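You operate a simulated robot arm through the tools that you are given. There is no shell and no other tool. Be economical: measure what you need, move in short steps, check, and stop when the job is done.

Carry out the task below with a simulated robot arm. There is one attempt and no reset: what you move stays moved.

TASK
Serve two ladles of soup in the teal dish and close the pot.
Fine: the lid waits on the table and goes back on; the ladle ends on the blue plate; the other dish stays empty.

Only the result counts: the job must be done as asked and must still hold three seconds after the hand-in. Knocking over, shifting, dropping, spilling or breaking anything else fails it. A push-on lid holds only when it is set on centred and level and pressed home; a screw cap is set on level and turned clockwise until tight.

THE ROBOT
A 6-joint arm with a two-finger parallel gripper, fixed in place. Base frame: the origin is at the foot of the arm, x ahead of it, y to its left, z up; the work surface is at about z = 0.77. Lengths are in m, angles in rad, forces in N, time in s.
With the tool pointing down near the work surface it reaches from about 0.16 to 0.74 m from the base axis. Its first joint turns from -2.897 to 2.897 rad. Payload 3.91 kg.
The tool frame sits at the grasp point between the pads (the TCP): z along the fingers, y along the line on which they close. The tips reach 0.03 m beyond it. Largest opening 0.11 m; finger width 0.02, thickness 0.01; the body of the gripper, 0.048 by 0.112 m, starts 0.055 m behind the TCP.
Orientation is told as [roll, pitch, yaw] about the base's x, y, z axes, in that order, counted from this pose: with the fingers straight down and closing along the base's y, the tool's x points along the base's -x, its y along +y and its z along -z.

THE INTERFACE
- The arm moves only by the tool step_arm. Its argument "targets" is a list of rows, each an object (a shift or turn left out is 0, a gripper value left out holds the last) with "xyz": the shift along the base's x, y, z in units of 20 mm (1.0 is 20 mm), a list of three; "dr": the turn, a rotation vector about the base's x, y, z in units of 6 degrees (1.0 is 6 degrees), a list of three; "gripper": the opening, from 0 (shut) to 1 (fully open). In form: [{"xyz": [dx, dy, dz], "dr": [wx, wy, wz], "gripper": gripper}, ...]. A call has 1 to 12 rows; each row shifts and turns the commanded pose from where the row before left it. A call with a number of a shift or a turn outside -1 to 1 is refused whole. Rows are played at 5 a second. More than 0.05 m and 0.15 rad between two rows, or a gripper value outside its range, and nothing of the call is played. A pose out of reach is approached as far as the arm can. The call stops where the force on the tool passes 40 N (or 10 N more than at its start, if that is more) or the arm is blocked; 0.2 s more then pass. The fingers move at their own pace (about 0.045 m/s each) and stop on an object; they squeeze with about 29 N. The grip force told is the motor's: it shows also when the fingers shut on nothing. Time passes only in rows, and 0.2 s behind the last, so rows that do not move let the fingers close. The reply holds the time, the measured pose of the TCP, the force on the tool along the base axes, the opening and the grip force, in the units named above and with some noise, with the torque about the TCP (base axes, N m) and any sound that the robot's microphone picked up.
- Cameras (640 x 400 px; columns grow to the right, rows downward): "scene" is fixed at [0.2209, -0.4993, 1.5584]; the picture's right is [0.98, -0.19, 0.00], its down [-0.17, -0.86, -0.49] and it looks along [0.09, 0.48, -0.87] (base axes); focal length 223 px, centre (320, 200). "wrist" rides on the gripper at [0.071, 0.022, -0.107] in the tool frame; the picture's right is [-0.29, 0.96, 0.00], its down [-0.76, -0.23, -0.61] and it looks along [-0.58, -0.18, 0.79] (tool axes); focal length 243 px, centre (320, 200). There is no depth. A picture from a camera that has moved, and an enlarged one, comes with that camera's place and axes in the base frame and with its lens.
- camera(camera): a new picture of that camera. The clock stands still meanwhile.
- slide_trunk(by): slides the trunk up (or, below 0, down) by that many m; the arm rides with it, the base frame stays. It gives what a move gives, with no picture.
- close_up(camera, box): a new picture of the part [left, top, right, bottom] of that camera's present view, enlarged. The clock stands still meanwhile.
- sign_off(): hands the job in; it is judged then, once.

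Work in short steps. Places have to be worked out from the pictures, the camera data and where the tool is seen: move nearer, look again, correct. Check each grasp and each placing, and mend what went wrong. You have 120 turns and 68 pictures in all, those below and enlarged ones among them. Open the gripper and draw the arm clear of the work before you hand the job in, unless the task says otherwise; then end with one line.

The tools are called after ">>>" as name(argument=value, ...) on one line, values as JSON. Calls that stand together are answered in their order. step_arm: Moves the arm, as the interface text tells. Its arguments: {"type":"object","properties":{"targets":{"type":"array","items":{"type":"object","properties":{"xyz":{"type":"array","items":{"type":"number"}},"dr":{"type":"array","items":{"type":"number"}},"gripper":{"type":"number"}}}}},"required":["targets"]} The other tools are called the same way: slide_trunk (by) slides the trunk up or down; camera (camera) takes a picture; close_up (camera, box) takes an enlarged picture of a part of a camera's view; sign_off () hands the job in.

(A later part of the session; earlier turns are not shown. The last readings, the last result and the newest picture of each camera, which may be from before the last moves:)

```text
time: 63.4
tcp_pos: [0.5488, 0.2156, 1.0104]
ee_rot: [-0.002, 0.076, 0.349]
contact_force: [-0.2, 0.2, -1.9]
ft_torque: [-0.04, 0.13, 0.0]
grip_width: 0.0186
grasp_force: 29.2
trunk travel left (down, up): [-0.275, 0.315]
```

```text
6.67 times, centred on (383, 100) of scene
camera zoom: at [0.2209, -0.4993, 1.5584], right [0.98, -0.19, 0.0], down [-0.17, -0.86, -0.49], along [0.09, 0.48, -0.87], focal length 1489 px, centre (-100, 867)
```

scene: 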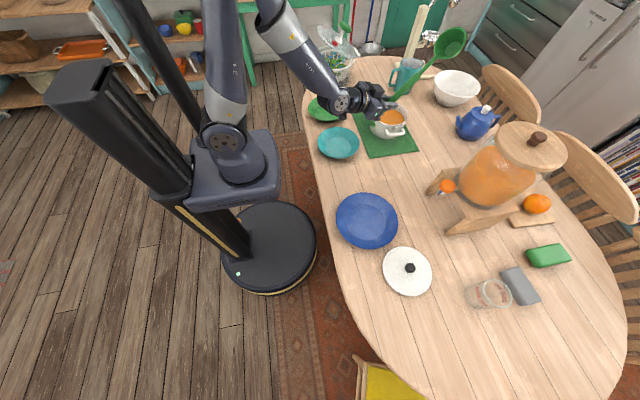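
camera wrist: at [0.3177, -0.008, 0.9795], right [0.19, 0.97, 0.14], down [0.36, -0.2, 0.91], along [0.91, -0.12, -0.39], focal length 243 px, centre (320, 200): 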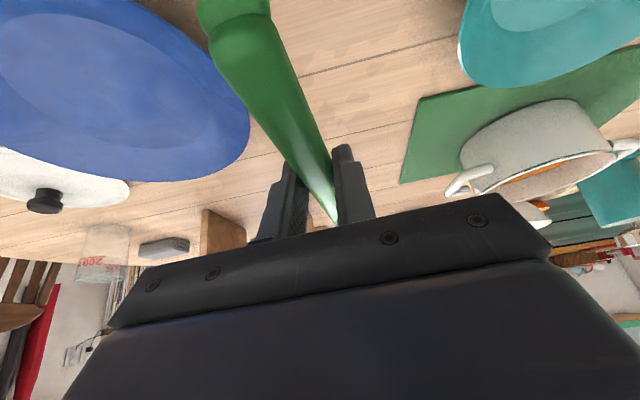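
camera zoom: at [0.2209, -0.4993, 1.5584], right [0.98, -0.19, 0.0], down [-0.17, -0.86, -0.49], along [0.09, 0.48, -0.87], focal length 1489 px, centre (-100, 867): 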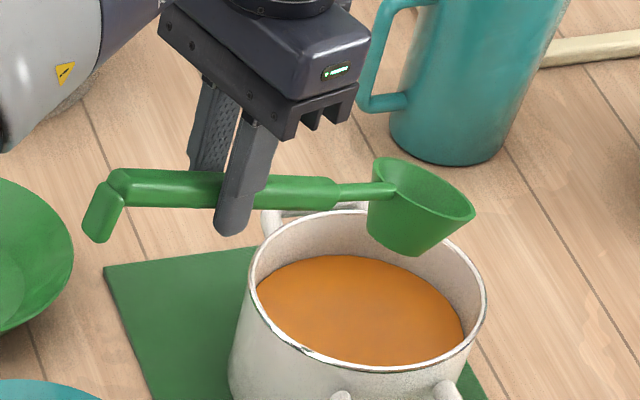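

The bowl is over the pot, centred on the radial line (B≈(0.718,0.281)). I lower it vertically into the soup.

>>> step_arm(targets=[{"xyz": [0, 0, -0.7]}, {"xyz": [0, 0, -0.7]}, {"xyz": [0, 0, -0.7]}, {"xyz": [0, 0, -0.7]}, {"xyz": [0, 0, -0.7]}, {"xyz": [0, 0, -0.7]}])

>>> close_up(camera="scene", box=[335, 70, 431, 130])

```text
time: 64.8
tcp_pos: [0.551, 0.214, 0.9297]
ee_rot: [-0.002, 0.076, 0.351]
contact_force: [0.8, 0.1, -0.4]
ft_torque: [-0.04, 0.09, -0.07]
grip_width: 0.0187
grasp_force: 28.9
trunk travel left (down, up): [-0.275, 0.315]
```

```text
6.67 times, centred on (383, 100) of scene
camera zoom: at [0.2209, -0.4993, 1.5584], right [0.98, -0.19, 0.0], down [-0.17, -0.86, -0.49], along [0.09, 0.48, -0.87], focal length 1489 px, centre (-100, 867)
```

zoom: 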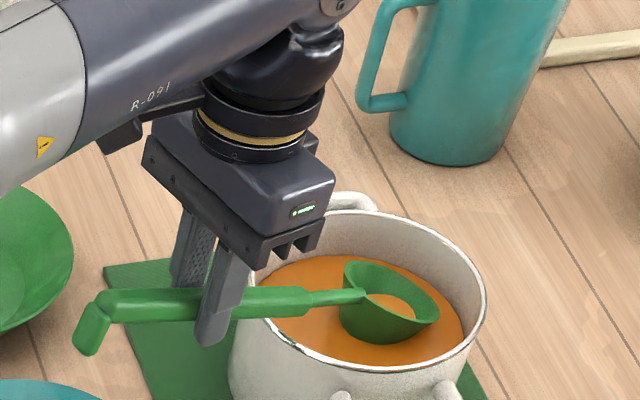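

Lip is at the surface and soup starts entering. I lower another 12 mm and wait a moment.

>>> step_arm(targets=[{"xyz": [0, 0, -0.3]}, {"xyz": [0, 0, -0.3]}, {}, {}])

>>> close_up(camera="scene", box=[351, 80, 431, 130])

```text
time: 65.8
tcp_pos: [0.5521, 0.2142, 0.9178]
ee_rot: [-0.002, 0.074, 0.348]
contact_force: [3.2, 1.6, 8.5]
ft_torque: [0.21, -0.73, 0.08]
grip_width: 0.0185
grasp_force: 28.5
trunk travel left (down, up): [-0.275, 0.315]
```

```text
8.00 times, centred on (391, 105) of scene
camera zoom: at [0.2209, -0.4993, 1.5584], right [0.98, -0.19, 0.0], down [-0.17, -0.86, -0.49], along [0.09, 0.48, -0.87], focal length 1787 px, centre (-248, 960)
```

zoom: 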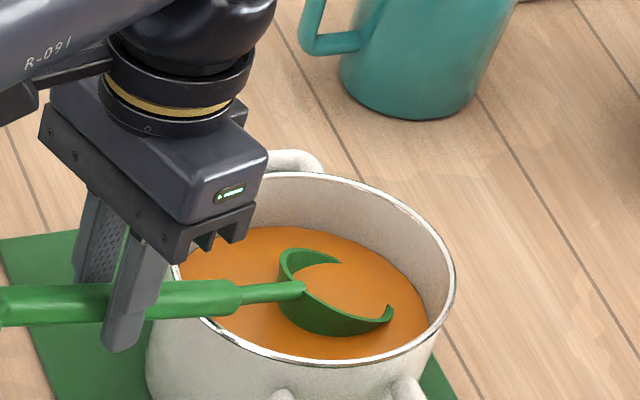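

The bowl is filled and just touches the bottom (10 N). I back the tilt down to ~19° keeping the lip under, then swing level while lifting out.

>>> step_arm(targets=[{"xyz": [-0.1, -0.04, 0.05], "dr": [0.05, -0.14, 0]}, {"xyz": [-0.2, -0.07, -0.45], "dr": [0.175, -0.48, 0]}, {"xyz": [-0.19, -0.07, -0.5], "dr": [0.175, -0.48, 0]}])

>>> close_up(camera="scene", box=[351, 80, 431, 130])

```text
time: 66.5
tcp_pos: [0.5402, 0.2094, 0.8981]
ee_rot: [-0.001, -0.048, 0.349]
contact_force: [-0.9, 0.7, 8.8]
ft_torque: [0.31, -0.74, 0.19]
grip_width: 0.0189
grasp_force: 28.8
trunk travel left (down, up): [-0.275, 0.315]
```

```text
8.00 times, centred on (391, 105) of scene
camera zoom: at [0.2209, -0.4993, 1.5584], right [0.98, -0.19, 0.0], down [-0.17, -0.86, -0.49], along [0.09, 0.48, -0.87], focal length 1787 px, centre (-248, 960)
```

zoom: 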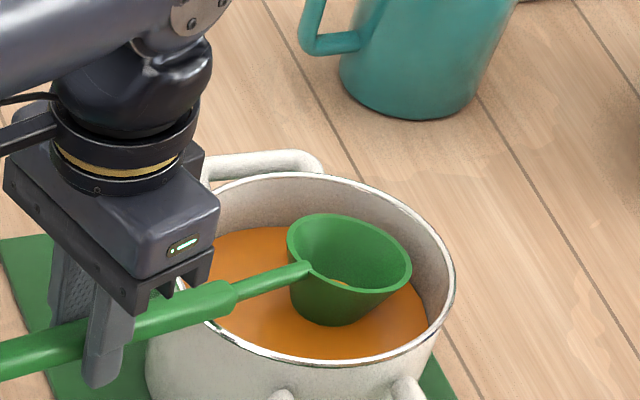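

The thick handle rested on the pot's near rim (contact 8.5 cm ahead of TCP) and pivoted the ladle nose-up in the grip; little soup remains. I lift clear over the pot and re-measure the ladle's pitch.

>>> step_arm(targets=[{"xyz": [0, 0, 0.5]}, {"xyz": [0, 0, 1]}, {"xyz": [0, 0, 1]}, {"xyz": [0, 0, 1]}])

>>> close_up(camera="scene", box=[335, 70, 431, 130])

```text
time: 67.5
tcp_pos: [0.5401, 0.2102, 0.971]
ee_rot: [-0.002, -0.046, 0.349]
contact_force: [0.4, -0.3, -0.7]
ft_torque: [-0.1, 0.14, 0.05]
grip_width: 0.0189
grasp_force: 28.4
trunk travel left (down, up): [-0.275, 0.315]
```

```text
6.67 times, centred on (383, 100) of scene
camera zoom: at [0.2209, -0.4993, 1.5584], right [0.98, -0.19, 0.0], down [-0.17, -0.86, -0.49], along [0.09, 0.48, -0.87], focal length 1489 px, centre (-100, 867)
```

zoom: 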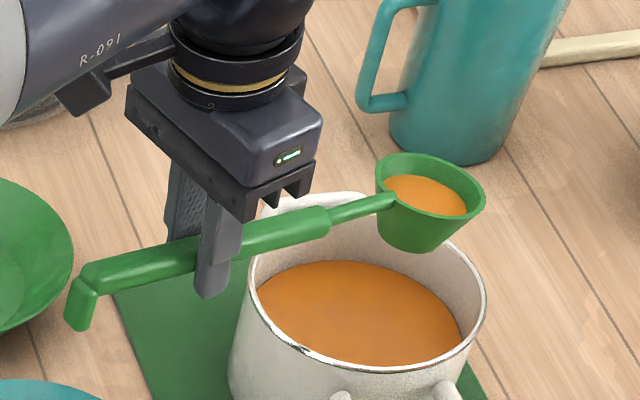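

Good news: the bowl holds a fair amount of soup. The ladle is about 13° nose-down; I level it over the pot and inspect the fill.

>>> step_arm(targets=[{"dr": [0.25, -0.68, 0]}, {"dr": [0.25, -0.68, 0]}, {"dr": [0.25, -0.68, 0]}, {}])

>>> close_up(camera="scene", box=[367, 70, 431, 110])

```text
time: 68.5
tcp_pos: [0.5395, 0.209, 0.9687]
ee_rot: [-0.002, -0.274, 0.352]
contact_force: [-0.5, 0.6, -1.1]
ft_torque: [-0.03, 0.1, 0.0]
grip_width: 0.0187
grasp_force: 28.8
trunk travel left (down, up): [-0.275, 0.315]
```

```text
10.00 times, centred on (399, 90) of scene
camera zoom: at [0.2209, -0.4993, 1.5584], right [0.98, -0.19, 0.0], down [-0.17, -0.86, -0.49], along [0.09, 0.48, -0.87], focal length 2234 px, centre (-470, 1300)
```

zoom: 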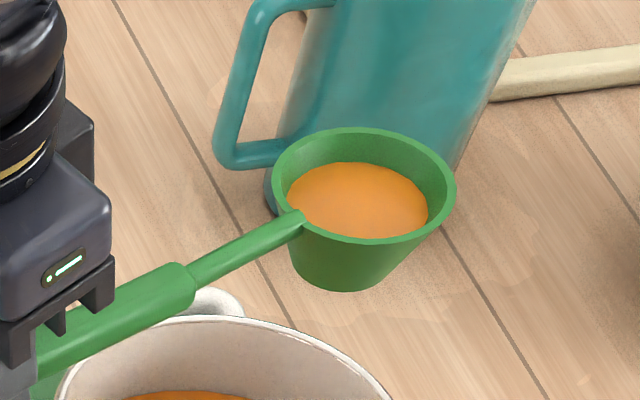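

The bowl is about half full. I'd like a fuller ladle, so I tip this back into the pot centre and prepare a better scoop: 30° nose-down, farther from the rim.

>>> step_arm(targets=[{"xyz": [-0.77, -0.29, 0]}, {"xyz": [0.178, 0.067, 0.61], "dr": [-0.344, 0.939, 0]}, {"xyz": [0.178, 0.067, 0.61], "dr": [-0.344, 0.939, 0]}, {"xyz": [0.178, 0.067, 0.61], "dr": [-0.344, 0.939, 0]}, {"xyz": [0.178, 0.067, 0.61], "dr": [-0.344, 0.939, 0]}, {"xyz": [0.178, 0.067, 0.61], "dr": [-0.344, 0.939, 0]}, {}, {}, {}])

>>> close_up(camera="scene", box=[335, 70, 431, 130])

```text
time: 70.5
tcp_pos: [0.508, 0.1951, 0.9758]
ee_rot: [-0.001, 0.241, 0.348]
contact_force: [0.0, -0.8, -0.3]
ft_torque: [0.03, 0.11, 0.04]
grip_width: 0.0186
grasp_force: 28.9
out of reach, approached as far as the arm can: row 5, 6
trunk travel left (down, up): [-0.275, 0.315]
```

```text
6.67 times, centred on (383, 100) of scene
camera zoom: at [0.2209, -0.4993, 1.5584], right [0.98, -0.19, 0.0], down [-0.17, -0.86, -0.49], along [0.09, 0.48, -0.87], focal length 1489 px, centre (-100, 867)
```

zoom: 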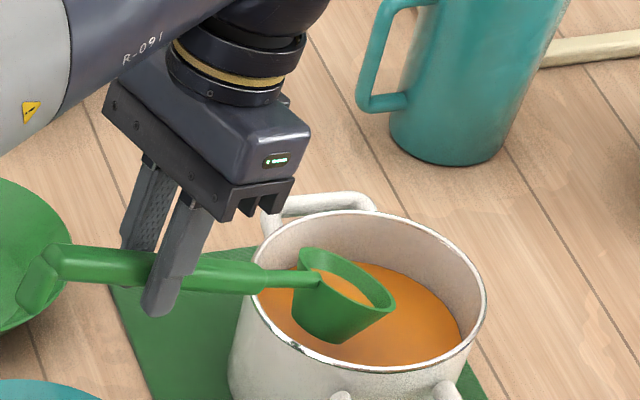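

Reach is short with the trunk this low; I raise it 8 cm (TCP goes to ~1.055), which leaves enough distance from the alignment as the level tilt is now only 16°.

>>> slide_trunk(by=0.08)

>>> step_arm(targets=[{"xyz": [0.8, 0.3, 0]}, {"xyz": [0.8, 0.3, -0.4]}, {"xyz": [0.93, 0.35, -0.8]}])

```text
time: 71.7
tcp_pos: [0.5086, 0.1952, 1.0555]
ee_rot: [-0.002, 0.24, 0.347]
contact_force: [-0.8, -0.3, -1.3]
ft_torque: [-0.02, 0.12, -0.02]
grip_width: 0.0185
grasp_force: 28.9
trunk travel left (down, up): [-0.355, 0.235]
```

```text
time: 72.5
tcp_pos: [0.5507, 0.212, 1.0209]
ee_rot: [-0.001, 0.237, 0.348]
contact_force: [-0.1, 0.3, -1.4]
ft_torque: [-0.04, 0.11, 0.03]
grip_width: 0.0186
grasp_force: 29.4
out of reach, approached as far as the arm can: row 1, 2
trunk travel left (down, up): [-0.355, 0.235]
```

Now above the pot properly; I descend with the 30° tilt to the planned depth.

>>> step_arm(targets=[{"xyz": [0.075, 0.028, -0.9]}, {"xyz": [0.075, 0.028, -0.9]}, {"xyz": [0.075, 0.028, -0.9]}, {"xyz": [0.075, 0.028, -0.9]}, {"xyz": [0.075, 0.028, -0.9]}, {}, {}])

>>> close_up(camera="scene", box=[335, 70, 431, 130])

```text
time: 74.1
tcp_pos: [0.5616, 0.2152, 0.9327]
ee_rot: [0.001, 0.243, 0.349]
contact_force: [-0.3, 0.3, -1.8]
ft_torque: [-0.04, 0.11, -0.02]
grip_width: 0.0189
grasp_force: 29.3
trunk travel left (down, up): [-0.355, 0.235]
```

```text
6.67 times, centred on (383, 100) of scene
camera zoom: at [0.2209, -0.4993, 1.5584], right [0.98, -0.19, 0.0], down [-0.17, -0.86, -0.49], along [0.09, 0.48, -0.87], focal length 1489 px, centre (-100, 867)
```

zoom: 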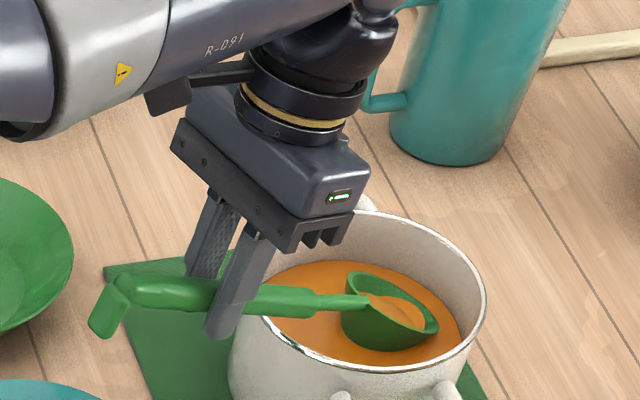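

The lip is just at the surface, no contact. I lower 7 mm more and wait for it to fill.

>>> step_arm(targets=[{"xyz": [0, 0, -0.2]}, {"xyz": [0, 0, -0.15]}, {}, {}])

>>> close_up(camera="scene", box=[351, 80, 431, 130])

```text
time: 75.1
tcp_pos: [0.561, 0.2145, 0.9259]
ee_rot: [-0.002, 0.243, 0.348]
contact_force: [-0.2, 0.3, -1.0]
ft_torque: [-0.05, 0.1, -0.01]
grip_width: 0.0186
grasp_force: 28.8
trunk travel left (down, up): [-0.355, 0.235]
```

```text
8.00 times, centred on (391, 105) of scene
camera zoom: at [0.2209, -0.4993, 1.5584], right [0.98, -0.19, 0.0], down [-0.17, -0.86, -0.49], along [0.09, 0.48, -0.87], focal length 1787 px, centre (-248, 960)
```

zoom: 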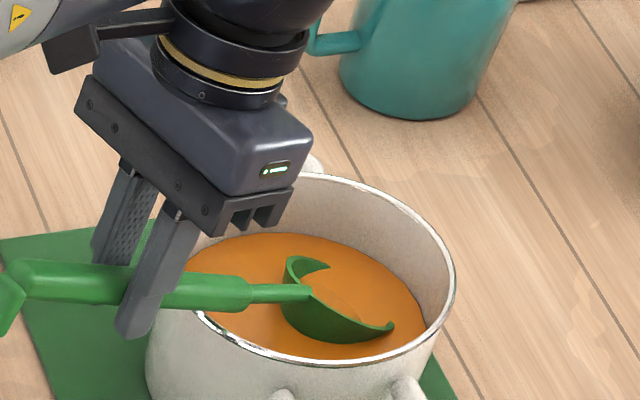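

Lip submerged, no contact. Now the exit: level 6° per row while lifting the bowl along the clearance line.

>>> step_arm(targets=[{"xyz": [-0.4, -0.15, -0.12], "dr": [0.32, -0.873, 0]}, {"xyz": [-0.33, -0.12, -0.2], "dr": [0.344, -0.939, 0]}, {"xyz": [-0.235, -0.09, -0.25], "dr": [0.344, -0.939, 0]}, {"xyz": [-0.14, -0.05, -0.1], "dr": [0.344, -0.939, 0]}, {"xyz": [0, 0, 0.2], "dr": [0.344, -0.939, 0]}, {"xyz": [0, 0, 0.7]}, {"xyz": [0, 0, 0.7]}, {"xyz": [0, 0, 0.7]}])

>>> close_up(camera="scene", box=[351, 70, 431, 120])

```text
time: 76.9
tcp_pos: [0.5382, 0.2078, 0.9591]
ee_rot: [0.0, -0.272, 0.349]
contact_force: [0.1, 0.2, -0.9]
ft_torque: [-0.01, 0.18, -0.01]
grip_width: 0.0186
grasp_force: 28.8
trunk travel left (down, up): [-0.355, 0.235]
```

```text
8.00 times, centred on (391, 95) of scene
camera zoom: at [0.2209, -0.4993, 1.5584], right [0.98, -0.19, 0.0], down [-0.17, -0.86, -0.49], along [0.09, 0.48, -0.87], focal length 1787 px, centre (-248, 1040)
```

zoom: 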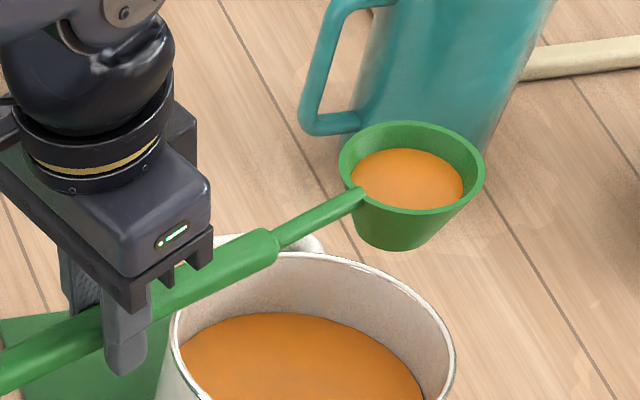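

The bowl is a bit over half full and level — about what the rim geometry allows. To pour, I'll turn the ladle to point toward -y over the teal dish (wrist stays comfortable), in checked increments.

>>> step_arm(targets=[{"xyz": [-0.24, 0.5, 0.2], "dr": [0, 0, -0.5]}, {"xyz": [-0.24, 0.5, 0.2], "dr": [0, 0, -0.9]}, {"xyz": [-0.24, 0.5, 0], "dr": [0, 0, -0.9]}, {"xyz": [-0.24, 0.5, 0], "dr": [0, 0, -0.9]}, {"xyz": [-0.24, 0.5, 0], "dr": [0, 0, -0.9]}, {"xyz": [-0.24, 0.5, 0], "dr": [0, 0, -0.9]}])

```text
time: 78.3
tcp_pos: [0.5095, 0.2665, 0.9664]
ee_rot: [0.001, -0.272, -0.176]
contact_force: [0.3, 0.1, -1.3]
ft_torque: [0.05, 0.15, 0.0]
grip_width: 0.0186
grasp_force: 29.2
trunk travel left (down, up): [-0.355, 0.235]
```

Tracking exactly. Continue the swing.

>>> step_arm(targets=[{"xyz": [-0.24, 0.5, 0], "dr": [0, 0, -0.9]}, {"xyz": [-0.24, 0.5, 0], "dr": [0, 0, -0.9]}, {"xyz": [-0.24, 0.5, 0], "dr": [0, 0, -0.9]}, {"xyz": [-0.24, 0.5, 0], "dr": [0, 0, -0.9]}, {"xyz": [-0.24, 0.5, 0], "dr": [0, 0, -0.9]}, {"xyz": [-0.24, 0.5, 0], "dr": [0, 0, -0.9]}])

>>> step_arm(targets=[{"xyz": [-0.24, 0.5, 0], "dr": [0, 0, -0.9]}, {"xyz": [-0.24, 0.5, 0], "dr": [0, 0, -0.9]}, {"xyz": [-0.24, 0.5, 0], "dr": [0, 0, -0.9]}, {"xyz": [-0.1, 0.5, 0], "dr": [0, 0, -0.9]}])

>>> camera(camera="scene")

```text
time: 79.7
tcp_pos: [0.4822, 0.3271, 0.9657]
ee_rot: [0.0, -0.274, -0.742]
contact_force: [0.6, 0.2, -0.3]
ft_torque: [0.12, 0.09, 0.02]
grip_width: 0.0183
grasp_force: 29.2
trunk travel left (down, up): [-0.355, 0.235]
```

```text
time: 80.7
tcp_pos: [0.4639, 0.3673, 0.9679]
ee_rot: [0.001, -0.275, -1.118]
contact_force: [0.3, -0.5, -0.5]
ft_torque: [0.13, 0.07, 0.0]
grip_width: 0.0186
grasp_force: 29.1
trunk travel left (down, up): [-0.355, 0.235]
```

```text
29 pictures are left
```

scene: 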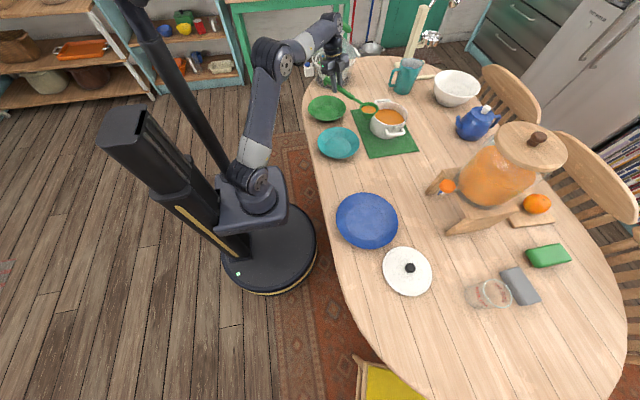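

Level and tracking well. I finish turning to about -80° yaw and place the lip over the teal dish centre.

>>> step_arm(targets=[{"xyz": [-0.64, 0.78, -0.15], "dr": [0, 0, -0.54]}, {"xyz": [-0.64, 0.78, -0.15], "dr": [0, 0, -0.54]}, {"xyz": [-0.64, 0.78, -0.15], "dr": [0, 0, -0.54]}, {"xyz": [-0.64, 0.78, -0.15], "dr": [0, 0, -0.54]}, {"xyz": [-0.64, 0.78, -0.15], "dr": [0, 0, -0.54]}, {}])

>>> close_up(camera="scene", box=[280, 70, 440, 170])

```text
time: 82.1
tcp_pos: [0.4005, 0.4455, 0.952]
ee_rot: [-0.002, -0.273, -1.401]
contact_force: [-0.5, 0.0, -2.0]
ft_torque: [0.14, 0.0, 0.01]
grip_width: 0.0186
grasp_force: 29.2
trunk travel left (down, up): [-0.355, 0.235]
```

```text
4.00 times, centred on (360, 120) of scene
camera zoom: at [0.2209, -0.4993, 1.5584], right [0.98, -0.19, 0.0], down [-0.17, -0.86, -0.49], along [0.09, 0.48, -0.87], focal length 894 px, centre (160, 520)
```

zoom: 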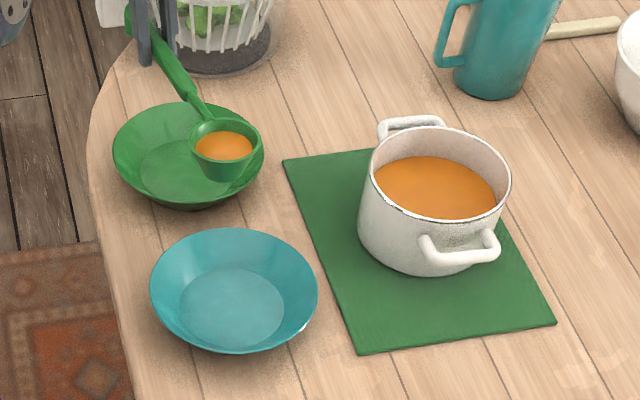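

The bowl is where predicted; dish centre is about (0.441, 0.195). I start tilting nose-down, keeping the lip over the dish centre.

>>> step_arm(targets=[{"xyz": [0.03, -0.4, 0], "dr": [0.82, 0.142, 0]}, {"xyz": [0.03, -0.4, 0], "dr": [0.82, 0.142, 0]}, {"xyz": [0.03, -0.4, 0], "dr": [0.82, 0.142, 0]}, {"xyz": [0.03, -0.4, 0], "dr": [0.82, 0.142, 0]}, {"xyz": [0.064, -0.364, 0.95], "dr": [0.82, 0.142, 0]}])

>>> close_up(camera="scene", box=[280, 70, 440, 170])

```text
time: 83.3
tcp_pos: [0.4041, 0.4055, 0.9702]
ee_rot: [-0.001, 0.164, -1.401]
contact_force: [-0.6, 1.3, -0.8]
ft_torque: [0.09, 0.05, -0.01]
grip_width: 0.0189
grasp_force: 28.8
trunk travel left (down, up): [-0.355, 0.235]
```

```text
4.00 times, centred on (360, 120) of scene
camera zoom: at [0.2209, -0.4993, 1.5584], right [0.98, -0.19, 0.0], down [-0.17, -0.86, -0.49], along [0.09, 0.48, -0.87], focal length 894 px, centre (160, 520)
```

zoom: 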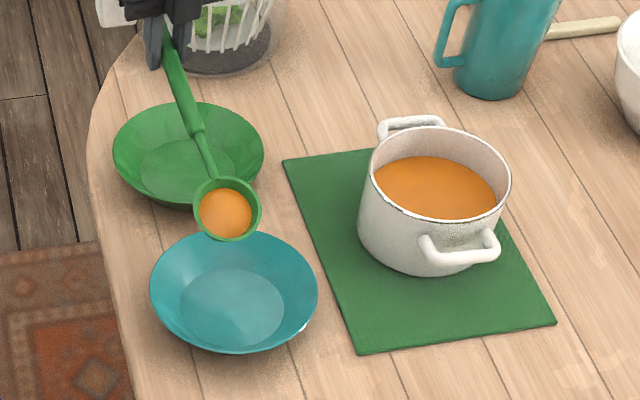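

Lip at about (0.43, 0.20), above the dish. Continue tilting.

>>> step_arm(targets=[{"xyz": [0.09, -0.45, 0.915], "dr": [0.82, 0.142, 0]}, {"xyz": [0.1, -0.53, 0.865], "dr": [0.82, 0.142, 0]}, {"xyz": [0.104, -0.59, 0.83], "dr": [0.82, 0.142, 0]}, {"xyz": [0.117, -0.665, 0.765], "dr": [0.82, 0.142, 0]}, {"xyz": [0.129, -0.729, 0.705], "dr": [0.82, 0.142, 0]}, {}])

>>> close_up(camera="scene", box=[280, 70, 440, 170])

```text
time: 84.7
tcp_pos: [0.4157, 0.3456, 1.0517]
ee_rot: [-0.002, 0.598, -1.399]
contact_force: [0.2, 0.1, -1.6]
ft_torque: [0.1, 0.01, -0.02]
grip_width: 0.0187
grasp_force: 29.4
trunk travel left (down, up): [-0.355, 0.235]
```

```text
4.00 times, centred on (360, 120) of scene
camera zoom: at [0.2209, -0.4993, 1.5584], right [0.98, -0.19, 0.0], down [-0.17, -0.86, -0.49], along [0.09, 0.48, -0.87], focal length 894 px, centre (160, 520)
```

zoom: 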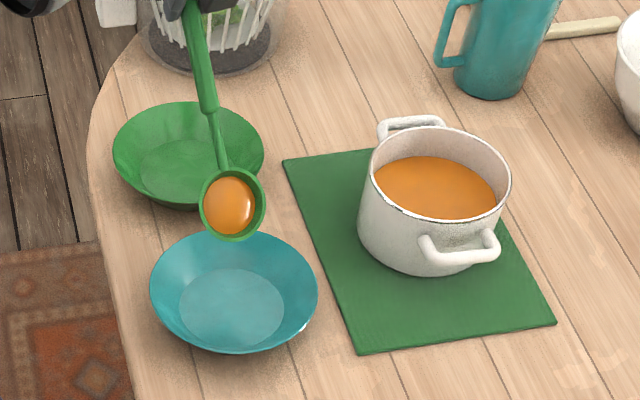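

The soup still sits in the bowl at 50°. Continue to about 75°.

>>> step_arm(targets=[{"xyz": [0.138, -0.783, 0.64], "dr": [0.82, 0.142, 0]}, {"xyz": [0.148, -0.837, 0.57], "dr": [0.82, 0.142, 0]}, {"xyz": [0.156, -0.88, 0.49], "dr": [0.82, 0.142, 0]}, {"xyz": [0.163, -0.92, 0.41], "dr": [0.82, 0.142, 0]}, {"xyz": [0.168, -0.95, 0.325], "dr": [0.82, 0.142, 0]}, {}, {}])

>>> close_up(camera="scene", box=[280, 70, 440, 170])

```text
time: 86.3
tcp_pos: [0.4321, 0.2589, 1.1023]
ee_rot: [-0.002, 1.034, -1.401]
contact_force: [-0.9, -0.6, -1.6]
ft_torque: [0.02, 0.01, 0.02]
grip_width: 0.0184
grasp_force: 28.8
trunk travel left (down, up): [-0.355, 0.235]
```

```text
4.00 times, centred on (360, 120) of scene
camera zoom: at [0.2209, -0.4993, 1.5584], right [0.98, -0.19, 0.0], down [-0.17, -0.86, -0.49], along [0.09, 0.48, -0.87], focal length 894 px, centre (160, 520)
```

zoom: 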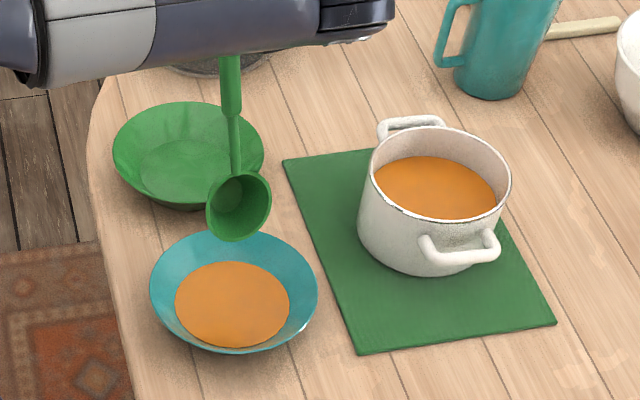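

The ladle emptied into the teal dish. I reverse the tilt.

>>> step_arm(targets=[{"xyz": [-0.168, 0.95, -0.325], "dr": [-0.82, -0.142, 0]}, {"xyz": [-0.163, 0.92, -0.41], "dr": [-0.82, -0.142, 0]}, {"xyz": [-0.156, 0.88, -0.49], "dr": [-0.82, -0.142, 0]}, {"xyz": [-0.148, 0.837, -0.57], "dr": [-0.82, -0.142, 0]}, {"xyz": [-0.138, 0.783, -0.64], "dr": [-0.82, -0.142, 0]}, {"xyz": [-0.129, 0.729, -0.6], "dr": [-0.82, -0.142, 0]}, {"xyz": [-0.117, 0.665, -0.6], "dr": [-0.82, -0.142, 0]}, {"xyz": [-0.104, 0.59, -0.6], "dr": [-0.82, -0.142, 0]}, {"xyz": [-0.1, 0.53, -0.6], "dr": [-0.82, -0.142, 0]}, {"xyz": [-0.09, 0.45, -0.6], "dr": [-0.82, -0.142, 0]}, {"xyz": [-0.06, 0.4, -0.3], "dr": [-0.82, -0.142, 0]}, {"xyz": [-0.03, 0.4, 0], "dr": [-0.82, -0.142, 0]}])

>>> step_arm(targets=[{"xyz": [0.6, -0.6, 0], "dr": [-0.82, -0.142, 0]}, {"xyz": [0.6, -0.6, 0], "dr": [-0.82, -0.142, 0]}, {"xyz": [0.6, -0.6, 0], "dr": [-0.82, -0.142, 0]}, {"xyz": [0.6, -0.6, 0], "dr": [0, 0, 0.9]}, {"xyz": [0.6, -0.6, 0], "dr": [0, 0, 0.9]}, {"xyz": [0.24, -0.5, 0], "dr": [0, 0, 0.9]}, {"xyz": [0.24, -0.5, 0], "dr": [0, 0, 0.9]}, {"xyz": [0.24, -0.5, 0], "dr": [0, 0, 0.9]}, {"xyz": [0.24, -0.5, 0], "dr": [0, 0, 0.9]}, {"xyz": [0.24, -0.5, 0], "dr": [0, 0, 0.9]}, {"xyz": [0.24, -0.5, 0], "dr": [0, 0, 0.9]}])

```text
time: 88.9
tcp_pos: [0.4, 0.4229, 0.9849]
ee_rot: [-0.002, -0.012, -1.403]
contact_force: [0.1, -0.1, -1.1]
ft_torque: [0.14, 0.04, -0.01]
grip_width: 0.0186
grasp_force: 28.8
trunk travel left (down, up): [-0.355, 0.235]
```

```text
time: 91.3
tcp_pos: [0.4916, 0.301, 0.9858]
ee_rot: [-0.002, -0.272, -0.645]
contact_force: [1.1, 0.2, -0.6]
ft_torque: [0.07, 0.1, -0.01]
grip_width: 0.0186
grasp_force: 29.0
trunk travel left (down, up): [-0.355, 0.235]
```

Back level. I swing to the radial pose over the pot again.

>>> step_arm(targets=[{"xyz": [0.21, -0.42, 0], "dr": [0, 0, 0.9]}, {"xyz": [0.21, -0.42, 0], "dr": [0, 0, 0.9]}, {"xyz": [0.21, -0.42, 0], "dr": [0, 0, 0.9]}, {"xyz": [0.21, -0.42, 0], "dr": [0, 0, 0.9]}, {"xyz": [0.21, -0.42, 0], "dr": [0, 0, 0.9]}, {"xyz": [0.21, -0.42, 0], "dr": [0, 0, 0.9]}, {"xyz": [0.21, -0.42, 0], "dr": [0, 0, 0.9]}, {"xyz": [0.21, -0.42, 0], "dr": [0, 0, 0.9]}, {"xyz": [0.21, -0.42, 0], "dr": [0, 0, 0.9]}, {"xyz": [0.21, -0.42, 0], "dr": [0, 0, 0.9]}, {"xyz": [0.21, -0.42, 0], "dr": [0, 0, 0.5]}])

>>> step_arm(targets=[{"xyz": [0.22, 0.08, 0.4], "dr": [-0.344, 0.939, 0]}, {"xyz": [0.22, 0.08, 0.4], "dr": [-0.344, 0.939, 0]}, {"xyz": [0.22, 0.08, 0.3], "dr": [-0.344, 0.939, 0]}, {"xyz": [0.22, 0.08, 0.3], "dr": [-0.344, 0.939, 0]}, {"xyz": [0.22, 0.08, 0.2], "dr": [-0.32, 0.87, 0]}])

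>>> close_up(camera="scene", box=[335, 70, 431, 130])

```text
time: 93.7
tcp_pos: [0.5367, 0.2094, 0.987]
ee_rot: [-0.001, -0.274, 0.349]
contact_force: [-0.5, 0.1, -1.3]
ft_torque: [-0.04, 0.16, 0.01]
grip_width: 0.0188
grasp_force: 29.0
trunk travel left (down, up): [-0.355, 0.235]
```

```text
time: 94.9
tcp_pos: [0.556, 0.2142, 1.0166]
ee_rot: [-0.002, 0.242, 0.348]
contact_force: [-1.0, 0.2, -1.0]
ft_torque: [-0.04, 0.14, -0.01]
grip_width: 0.0187
grasp_force: 29.1
out of reach, approached as far as the arm can: row 5
trunk travel left (down, up): [-0.355, 0.235]
```

```text
6.67 times, centred on (383, 100) of scene
camera zoom: at [0.2209, -0.4993, 1.5584], right [0.98, -0.19, 0.0], down [-0.17, -0.86, -0.49], along [0.09, 0.48, -0.87], focal length 1489 px, centre (-100, 867)
```

zoom: 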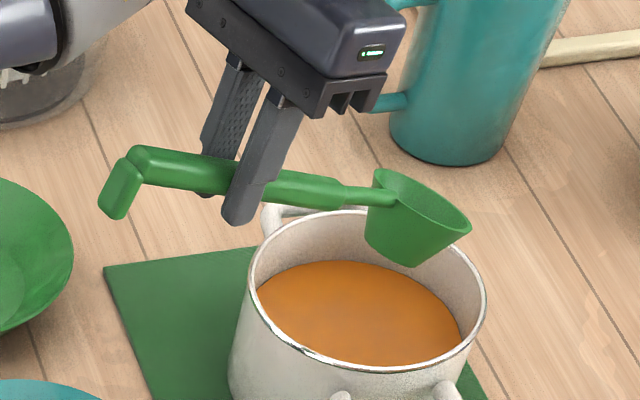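

Same pose as before. I descend to slightly deeper (soup is a few mm lower).

>>> step_arm(targets=[{"xyz": [0.05, 0.01, -0.9]}, {"xyz": [0.05, 0.01, -0.9]}, {"xyz": [0.05, 0.01, -0.9]}, {"xyz": [0.05, 0.0, -0.9]}, {"xyz": [0.05, 0.0, -0.7]}, {"xyz": [0, 0, -0.3]}, {"xyz": [0, 0, -0.15]}, {}, {}])

>>> close_up(camera="scene", box=[351, 80, 431, 130])

```text
time: 96.9
tcp_pos: [0.5605, 0.2156, 0.9221]
ee_rot: [-0.001, 0.241, 0.35]
contact_force: [3.0, 1.4, 4.6]
ft_torque: [0.09, -0.49, 0.01]
grip_width: 0.0186
grasp_force: 28.8
trunk travel left (down, up): [-0.355, 0.235]
```

```text
8.00 times, centred on (391, 105) of scene
camera zoom: at [0.2209, -0.4993, 1.5584], right [0.98, -0.19, 0.0], down [-0.17, -0.86, -0.49], along [0.09, 0.48, -0.87], focal length 1787 px, centre (-248, 960)
```

zoom: 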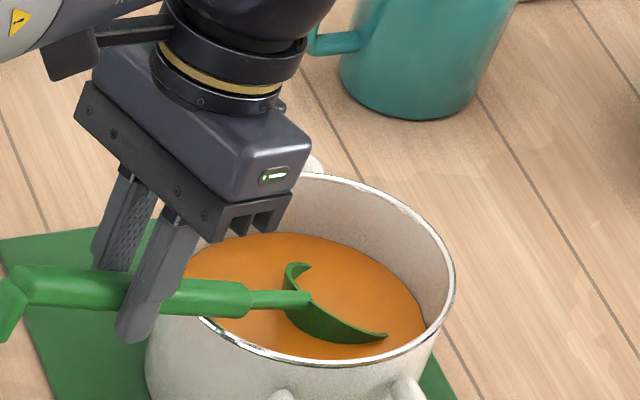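

Well submerged, with a light touch on the rim. I lift 3 mm, then perform the same levelling exit.

>>> step_arm(targets=[{"xyz": [0, 0, 0.18]}, {"xyz": [-0.4, -0.15, -0.12], "dr": [0.32, -0.873, 0]}, {"xyz": [-0.33, -0.12, -0.1], "dr": [0.344, -0.939, 0]}, {"xyz": [-0.235, -0.09, -0.2], "dr": [0.344, -0.939, 0]}, {"xyz": [-0.14, -0.05, -0.1], "dr": [0.344, -0.939, 0]}, {"xyz": [0, 0, 0.2], "dr": [0.344, -0.939, 0]}, {"xyz": [0, 0, 0.7]}, {"xyz": [0, 0, 0.7]}, {"xyz": [0, 0, 0.7]}])

>>> close_up(camera="scene", box=[351, 70, 431, 120])

```text
time: 98.9
tcp_pos: [0.5383, 0.2091, 0.9604]
ee_rot: [-0.002, -0.272, 0.35]
contact_force: [-0.4, -0.3, -1.7]
ft_torque: [-0.07, 0.13, 0.02]
grip_width: 0.0187
grasp_force: 29.0
trunk travel left (down, up): [-0.355, 0.235]
```

```text
8.00 times, centred on (391, 95) of scene
camera zoom: at [0.2209, -0.4993, 1.5584], right [0.98, -0.19, 0.0], down [-0.17, -0.86, -0.49], along [0.09, 0.48, -0.87], focal length 1787 px, centre (-248, 1040)
```

zoom: 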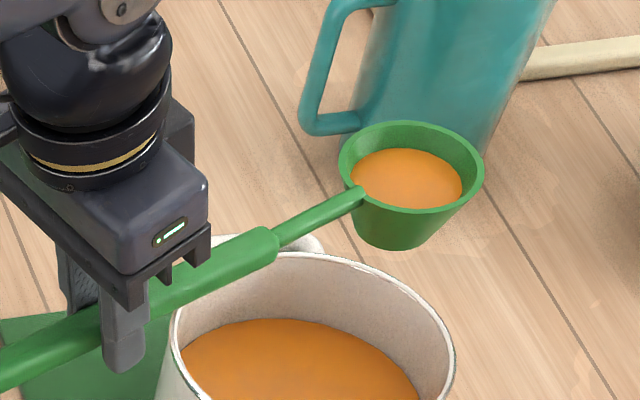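

Identical fill — a proper second ladle. I repeat the same swing to the teal dish.

>>> step_arm(targets=[{"xyz": [-0.24, 0.5, 0.2], "dr": [0, 0, -0.5]}, {"xyz": [-0.24, 0.5, 0.2], "dr": [0, 0, -0.9]}, {"xyz": [-0.24, 0.5, 0], "dr": [0, 0, -0.9]}, {"xyz": [-0.24, 0.5, 0], "dr": [0, 0, -0.9]}, {"xyz": [-0.24, 0.5, 0], "dr": [0, 0, -0.9]}, {"xyz": [-0.24, 0.5, 0], "dr": [0, 0, -0.9]}, {"xyz": [-0.24, 0.5, 0], "dr": [0, 0, -0.9]}, {"xyz": [-0.24, 0.5, 0], "dr": [0, 0, -0.9]}, {"xyz": [-0.24, 0.5, 0], "dr": [0, 0, -0.9]}, {"xyz": [-0.24, 0.5, 0], "dr": [0, 0, -0.9]}])

>>> step_arm(targets=[{"xyz": [-0.24, 0.5, 0], "dr": [0, 0, -0.9]}, {"xyz": [-0.24, 0.5, 0], "dr": [0, 0, -0.9]}, {"xyz": [-0.24, 0.5, 0], "dr": [0, 0, -0.9]}, {"xyz": [-0.24, 0.5, 0], "dr": [0, 0, -0.9]}, {"xyz": [-0.24, 0.5, 0], "dr": [0, 0, -0.9]}, {"xyz": [-0.1, 0.5, 0], "dr": [0, 0, -0.9]}, {"xyz": [-0.64, 0.78, -0.15], "dr": [0, 0, -0.54]}, {"xyz": [-0.64, 0.78, -0.15], "dr": [0, 0, -0.54]}, {"xyz": [-0.64, 0.78, -0.15], "dr": [0, 0, -0.54]}, {"xyz": [-0.64, 0.78, -0.15], "dr": [0, 0, -0.54]}, {"xyz": [-0.64, 0.78, -0.15], "dr": [0, 0, -0.54]}])

```text
time: 101.1
tcp_pos: [0.4893, 0.3083, 0.9665]
ee_rot: [-0.001, -0.272, -0.554]
contact_force: [-0.1, 0.7, -0.5]
ft_torque: [0.07, 0.12, 0.02]
grip_width: 0.0187
grasp_force: 29.5
trunk travel left (down, up): [-0.355, 0.235]
```

```text
time: 103.5
tcp_pos: [0.4015, 0.4492, 0.9542]
ee_rot: [0.0, -0.274, -1.401]
contact_force: [-0.6, -1.3, -0.3]
ft_torque: [0.16, 0.03, 0.01]
grip_width: 0.0183
grasp_force: 29.0
trunk travel left (down, up): [-0.355, 0.235]
```

Same pose as before; repeat the tilt.

>>> step_arm(targets=[{"xyz": [0.03, -0.45, 0], "dr": [0.82, 0.142, 0]}, {"xyz": [0.03, -0.45, 0], "dr": [0.82, 0.142, 0]}, {"xyz": [0.03, -0.45, 0], "dr": [0.82, 0.142, 0]}, {"xyz": [0.03, -0.45, 0], "dr": [0.82, 0.142, 0]}, {"xyz": [0.064, -0.364, 0.95], "dr": [0.82, 0.142, 0]}, {"xyz": [0.09, -0.45, 0.915], "dr": [0.82, 0.142, 0]}, {"xyz": [0.1, -0.53, 0.865], "dr": [0.82, 0.142, 0]}, {"xyz": [0.104, -0.59, 0.83], "dr": [0.82, 0.142, 0]}, {"xyz": [0.117, -0.665, 0.765], "dr": [0.82, 0.142, 0]}, {"xyz": [0.129, -0.729, 0.705], "dr": [0.82, 0.142, 0]}])

>>> step_arm(targets=[{"xyz": [0.138, -0.783, 0.64], "dr": [0.82, 0.142, 0]}, {"xyz": [0.148, -0.837, 0.57], "dr": [0.82, 0.142, 0]}, {"xyz": [0.156, -0.88, 0.49], "dr": [0.82, 0.142, 0]}, {"xyz": [0.163, -0.92, 0.41], "dr": [0.82, 0.142, 0]}, {"xyz": [0.168, -0.95, 0.325], "dr": [0.82, 0.142, 0]}, {}, {}])

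>>> close_up(camera="scene", box=[280, 70, 440, 170])

```text
time: 105.7
tcp_pos: [0.4142, 0.3448, 1.0556]
ee_rot: [-0.002, 0.599, -1.4]
contact_force: [-0.4, 0.6, -1.2]
ft_torque: [0.05, 0.01, 0.0]
grip_width: 0.0187
grasp_force: 29.0
trunk travel left (down, up): [-0.355, 0.235]
```

```text
time: 107.3
tcp_pos: [0.4325, 0.2571, 1.1028]
ee_rot: [-0.002, 1.035, -1.401]
contact_force: [0.1, -0.5, -1.5]
ft_torque: [0.03, -0.03, 0.0]
grip_width: 0.0186
grasp_force: 29.2
trunk travel left (down, up): [-0.355, 0.235]
```

```text
4.00 times, centred on (360, 120) of scene
camera zoom: at [0.2209, -0.4993, 1.5584], right [0.98, -0.19, 0.0], down [-0.17, -0.86, -0.49], along [0.09, 0.48, -0.87], focal length 894 px, centre (160, 520)
```

zoom: 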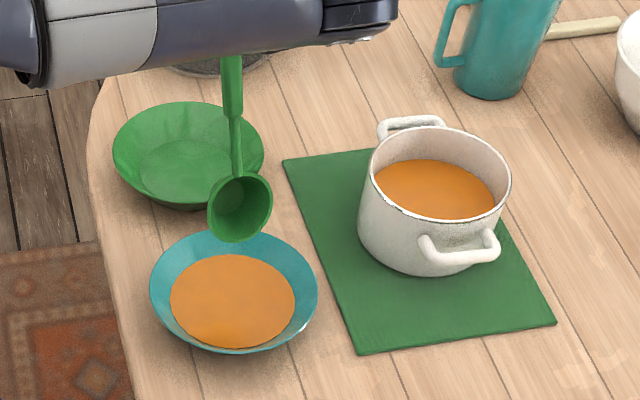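

Two ladles are in the teal dish, the other dish is empty. I level the ladle in the air while moving toward the blue plate, keeping this yaw.

>>> step_arm(targets=[{"dr": [-0.985, -0.17, 0]}, {"dr": [-0.985, -0.17, 0]}, {"dr": [-0.985, -0.17, 0]}, {"dr": [-0.985, -0.17, 0]}, {"dr": [-0.985, -0.17, 0]}, {"dr": [-0.985, -0.17, 0]}, {"dr": [-0.985, -0.17, 0]}, {"dr": [-0.985, -0.17, 0]}, {"dr": [-0.985, -0.17, 0]}, {"dr": [-0.985, -0.17, 0]}, {"dr": [-0.985, -0.17, 0]}, {"dr": [-0.985, -0.17, 0]}])

>>> step_arm(targets=[{"xyz": [0, -1, -0.5], "dr": [-0.5, -0.086, 0]}, {"xyz": [0, -1, -0.5]}, {"xyz": [0, -1, -0.5]}, {"xyz": [0, -1, -0.5]}, {"xyz": [0, -1, -0.5]}, {"xyz": [0, -1, -0.5]}, {"xyz": [0, -1, -0.5]}, {"xyz": [0, -1, -0.5]}, {"xyz": [0, -1, -0.5]}, {"xyz": [0, -1, -0.5]}, {"xyz": [0, -1, -0.5]}, {"xyz": [0, -1, -0.5]}])

```text
time: 109.9
tcp_pos: [0.4324, 0.2572, 1.103]
ee_rot: [-0.001, -0.225, -1.401]
contact_force: [-0.6, 0.7, -0.5]
ft_torque: [0.17, 0.04, 0.0]
grip_width: 0.0186
grasp_force: 29.3
trunk travel left (down, up): [-0.355, 0.235]
```

```text
time: 112.5
tcp_pos: [0.4328, 0.0143, 0.9818]
ee_rot: [0.001, -0.276, -1.401]
contact_force: [-0.4, 0.7, -0.1]
ft_torque: [0.13, 0.07, -0.03]
grip_width: 0.0189
grasp_force: 29.4
trunk travel left (down, up): [-0.355, 0.235]
```

Now the ladle approaches the plate. I move to about (0.433, -0.043), lower to 0.87 and look.

>>> step_arm(targets=[{"xyz": [0, -1, -0.7]}, {"xyz": [0, -1, -0.7]}, {"xyz": [0, -0.85, -0.7]}, {"xyz": [0, 0, -0.9]}, {"xyz": [0, 0, -0.9]}, {"xyz": [0, 0, -0.9]}, {"xyz": [0, 0, -0.8]}])

>>> close_up(camera="scene", box=[310, 150, 470, 250])

>>> camera(camera="wrist")

```text
time: 114.1
tcp_pos: [0.4318, -0.0424, 0.8709]
ee_rot: [0.0, -0.277, -1.402]
contact_force: [-0.6, -0.7, -1.6]
ft_torque: [0.14, 0.0, -0.01]
grip_width: 0.0188
grasp_force: 29.0
trunk travel left (down, up): [-0.355, 0.235]
```

```text
4.00 times, centred on (390, 200) of scene
camera zoom: at [0.2209, -0.4993, 1.5584], right [0.98, -0.19, 0.0], down [-0.17, -0.86, -0.49], along [0.09, 0.48, -0.87], focal length 894 px, centre (40, 200)
```

zoom: 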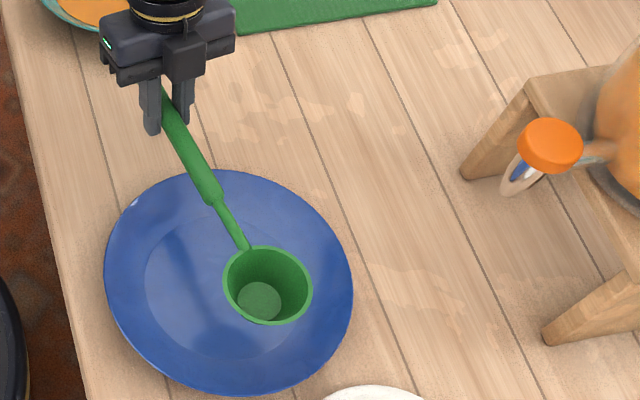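

```text
19 pictures are left
camera wrist: at [0.4362, 0.0581, 0.9534], right [0.99, -0.11, 0.08], down [-0.13, -0.6, 0.79], along [-0.04, -0.79, -0.61], focal length 243 px, centre (320, 200)
```

wrist: 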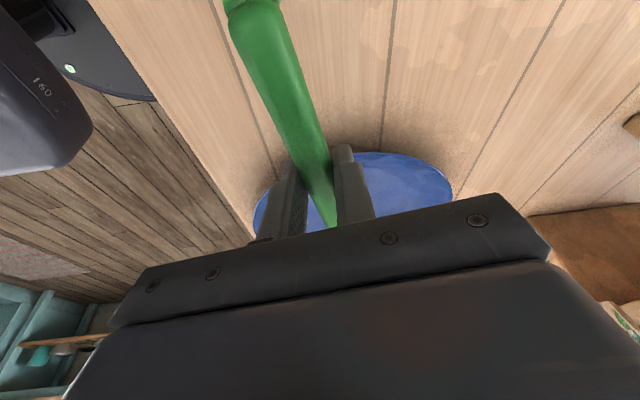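

Bowl is over the plate's flat area at about (0.462,-0.239). I lower gently to contact.

>>> step_arm(targets=[{"xyz": [0, 0, -0.7]}, {"xyz": [0, 0, -0.7]}, {"xyz": [0, 0, -0.5]}, {"xyz": [0, 0, -0.3]}, {"xyz": [0, 0, -0.15]}])

>>> close_up(camera="scene", box=[310, 150, 470, 250])

```text
time: 115.3
tcp_pos: [0.4313, -0.0423, 0.8228]
ee_rot: [-0.002, -0.276, -1.4]
contact_force: [0.6, -0.5, -1.2]
ft_torque: [0.14, 0.02, -0.02]
grip_width: 0.0186
grasp_force: 29.1
trunk travel left (down, up): [-0.355, 0.235]
```

```text
4.00 times, centred on (390, 200) of scene
camera zoom: at [0.2209, -0.4993, 1.5584], right [0.98, -0.19, 0.0], down [-0.17, -0.86, -0.49], along [0.09, 0.48, -0.87], focal length 894 px, centre (40, 200)
```

zoom: 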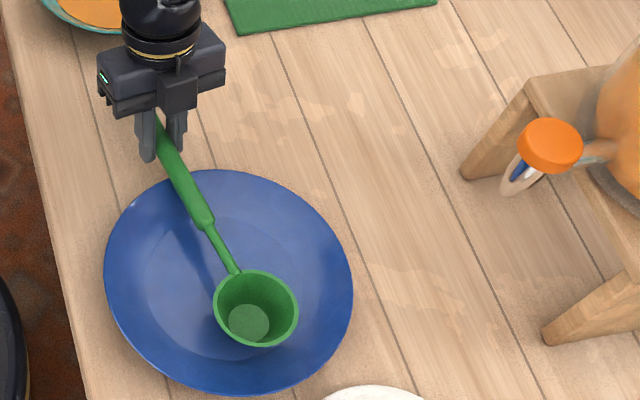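

Not yet touching. Small steps down.

>>> step_arm(targets=[{"xyz": [0, 0, -0.12]}, {"xyz": [0, 0, -0.12]}])

>>> step_arm(targets=[{"xyz": [0, 0, -0.1]}, {"xyz": [0, 0, -0.08]}])

```text
time: 115.9
tcp_pos: [0.432, -0.0413, 0.8194]
ee_rot: [0.002, -0.276, -1.399]
contact_force: [-3.3, 6.8, 15.5]
ft_torque: [-0.67, -0.13, -0.14]
grip_width: 0.0187
grasp_force: 28.9
trunk travel left (down, up): [-0.355, 0.235]
```

```text
time: 116.5
tcp_pos: [0.4318, -0.0411, 0.8162]
ee_rot: [0.004, -0.276, -1.401]
contact_force: [2.2, 4.5, 26.9]
ft_torque: [-0.06, -0.06, -0.06]
grip_width: 0.019
grasp_force: 29.4
trunk travel left (down, up): [-0.355, 0.235]
```

Contact first at the handle near the plate rim. I relieve 3 mm and look at how the bowl sits.

>>> step_arm(targets=[{"xyz": [0, 0, 0.16]}, {}])

>>> close_up(camera="scene", box=[330, 170, 410, 220])

```text
time: 117.1
tcp_pos: [0.4308, -0.0413, 0.8171]
ee_rot: [-0.003, -0.276, -1.401]
contact_force: [-0.1, -1.6, 5.3]
ft_torque: [-0.07, -0.08, 0.01]
grip_width: 0.0188
grasp_force: 29.1
trunk travel left (down, up): [-0.355, 0.235]
```

```text
8.00 times, centred on (370, 195) of scene
camera zoom: at [0.2209, -0.4993, 1.5584], right [0.98, -0.19, 0.0], down [-0.17, -0.86, -0.49], along [0.09, 0.48, -0.87], focal length 1787 px, centre (-80, 240)
```

zoom: 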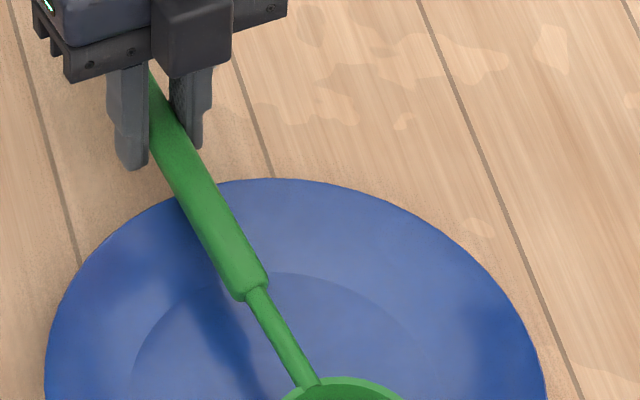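

The handle rests on the rim. I pivot the nose down slightly about that point so the bowl meets the plate before release.

>>> step_arm(targets=[{"xyz": [0, 0, 0.06], "dr": [0.2, 0.034, 0]}, {"xyz": [0, 0, 0.06], "dr": [0.2, 0.034, 0]}, {}])

```text
time: 117.9
tcp_pos: [0.4311, -0.0399, 0.8212]
ee_rot: [0.001, -0.233, -1.401]
contact_force: [0.3, -2.6, 4.1]
ft_torque: [-0.15, -0.01, 0.01]
grip_width: 0.0183
grasp_force: 28.4
trunk travel left (down, up): [-0.355, 0.235]
```

>>> step_arm(targets=[{"xyz": [0, 0, 0.06], "dr": [0.2, 0.034, 0]}, {"xyz": [0, 0, 0.06], "dr": [0.2, 0.034, 0]}, {}])

>>> close_up(camera="scene", box=[330, 180, 410, 230])

```text
time: 118.7
tcp_pos: [0.4312, -0.0405, 0.8227]
ee_rot: [0.001, -0.19, -1.402]
contact_force: [1.4, -1.9, 4.8]
ft_torque: [-0.82, -0.15, -0.01]
grip_width: 0.0184
grasp_force: 29.0
trunk travel left (down, up): [-0.355, 0.235]
```

```text
8.00 times, centred on (370, 205) of scene
camera zoom: at [0.2209, -0.4993, 1.5584], right [0.98, -0.19, 0.0], down [-0.17, -0.86, -0.49], along [0.09, 0.48, -0.87], focal length 1787 px, centre (-80, 160)
```

zoom: 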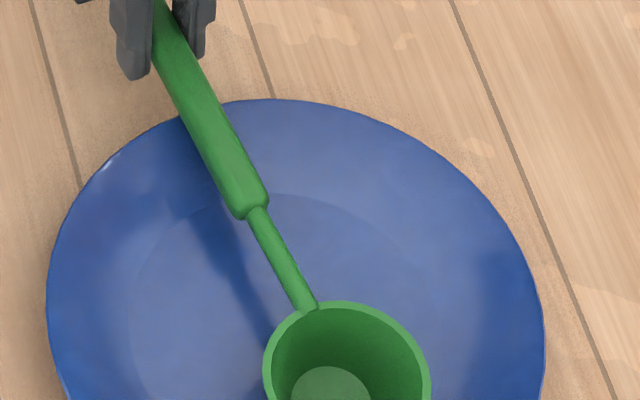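

Now the bowl carries the load (contact ~0.16–0.2 m ahead). I release and rise straight up along the tool.

>>> step_arm(targets=[{"gripper": 0.3}, {"gripper": 0.45}, {"gripper": 0.45}, {"xyz": [0, 0.15, 0.6]}, {"xyz": [0, 0.2, 1]}, {"xyz": [0, 0.2, 1]}, {"xyz": [0, 0.2, 1]}, {"xyz": [0, 0.2, 1]}, {"xyz": [0, 0.2, 1]}, {"xyz": [0, 0.2, 1]}])

>>> camera(camera="scene")

```text
time: 120.9
tcp_pos: [0.4318, -0.0122, 0.9541]
ee_rot: [-0.002, -0.19, -1.4]
contact_force: [0.1, 0.4, 0.3]
ft_torque: [0.01, -0.03, 0.01]
grip_width: 0.0493
grasp_force: 0.1
trunk travel left (down, up): [-0.355, 0.235]
```

```text
15 pictures are left
```

scene: 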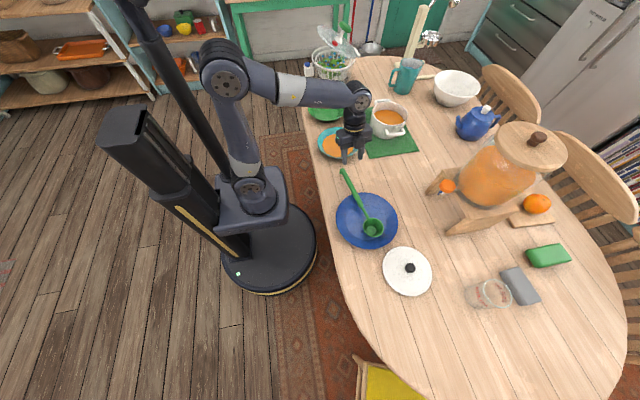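

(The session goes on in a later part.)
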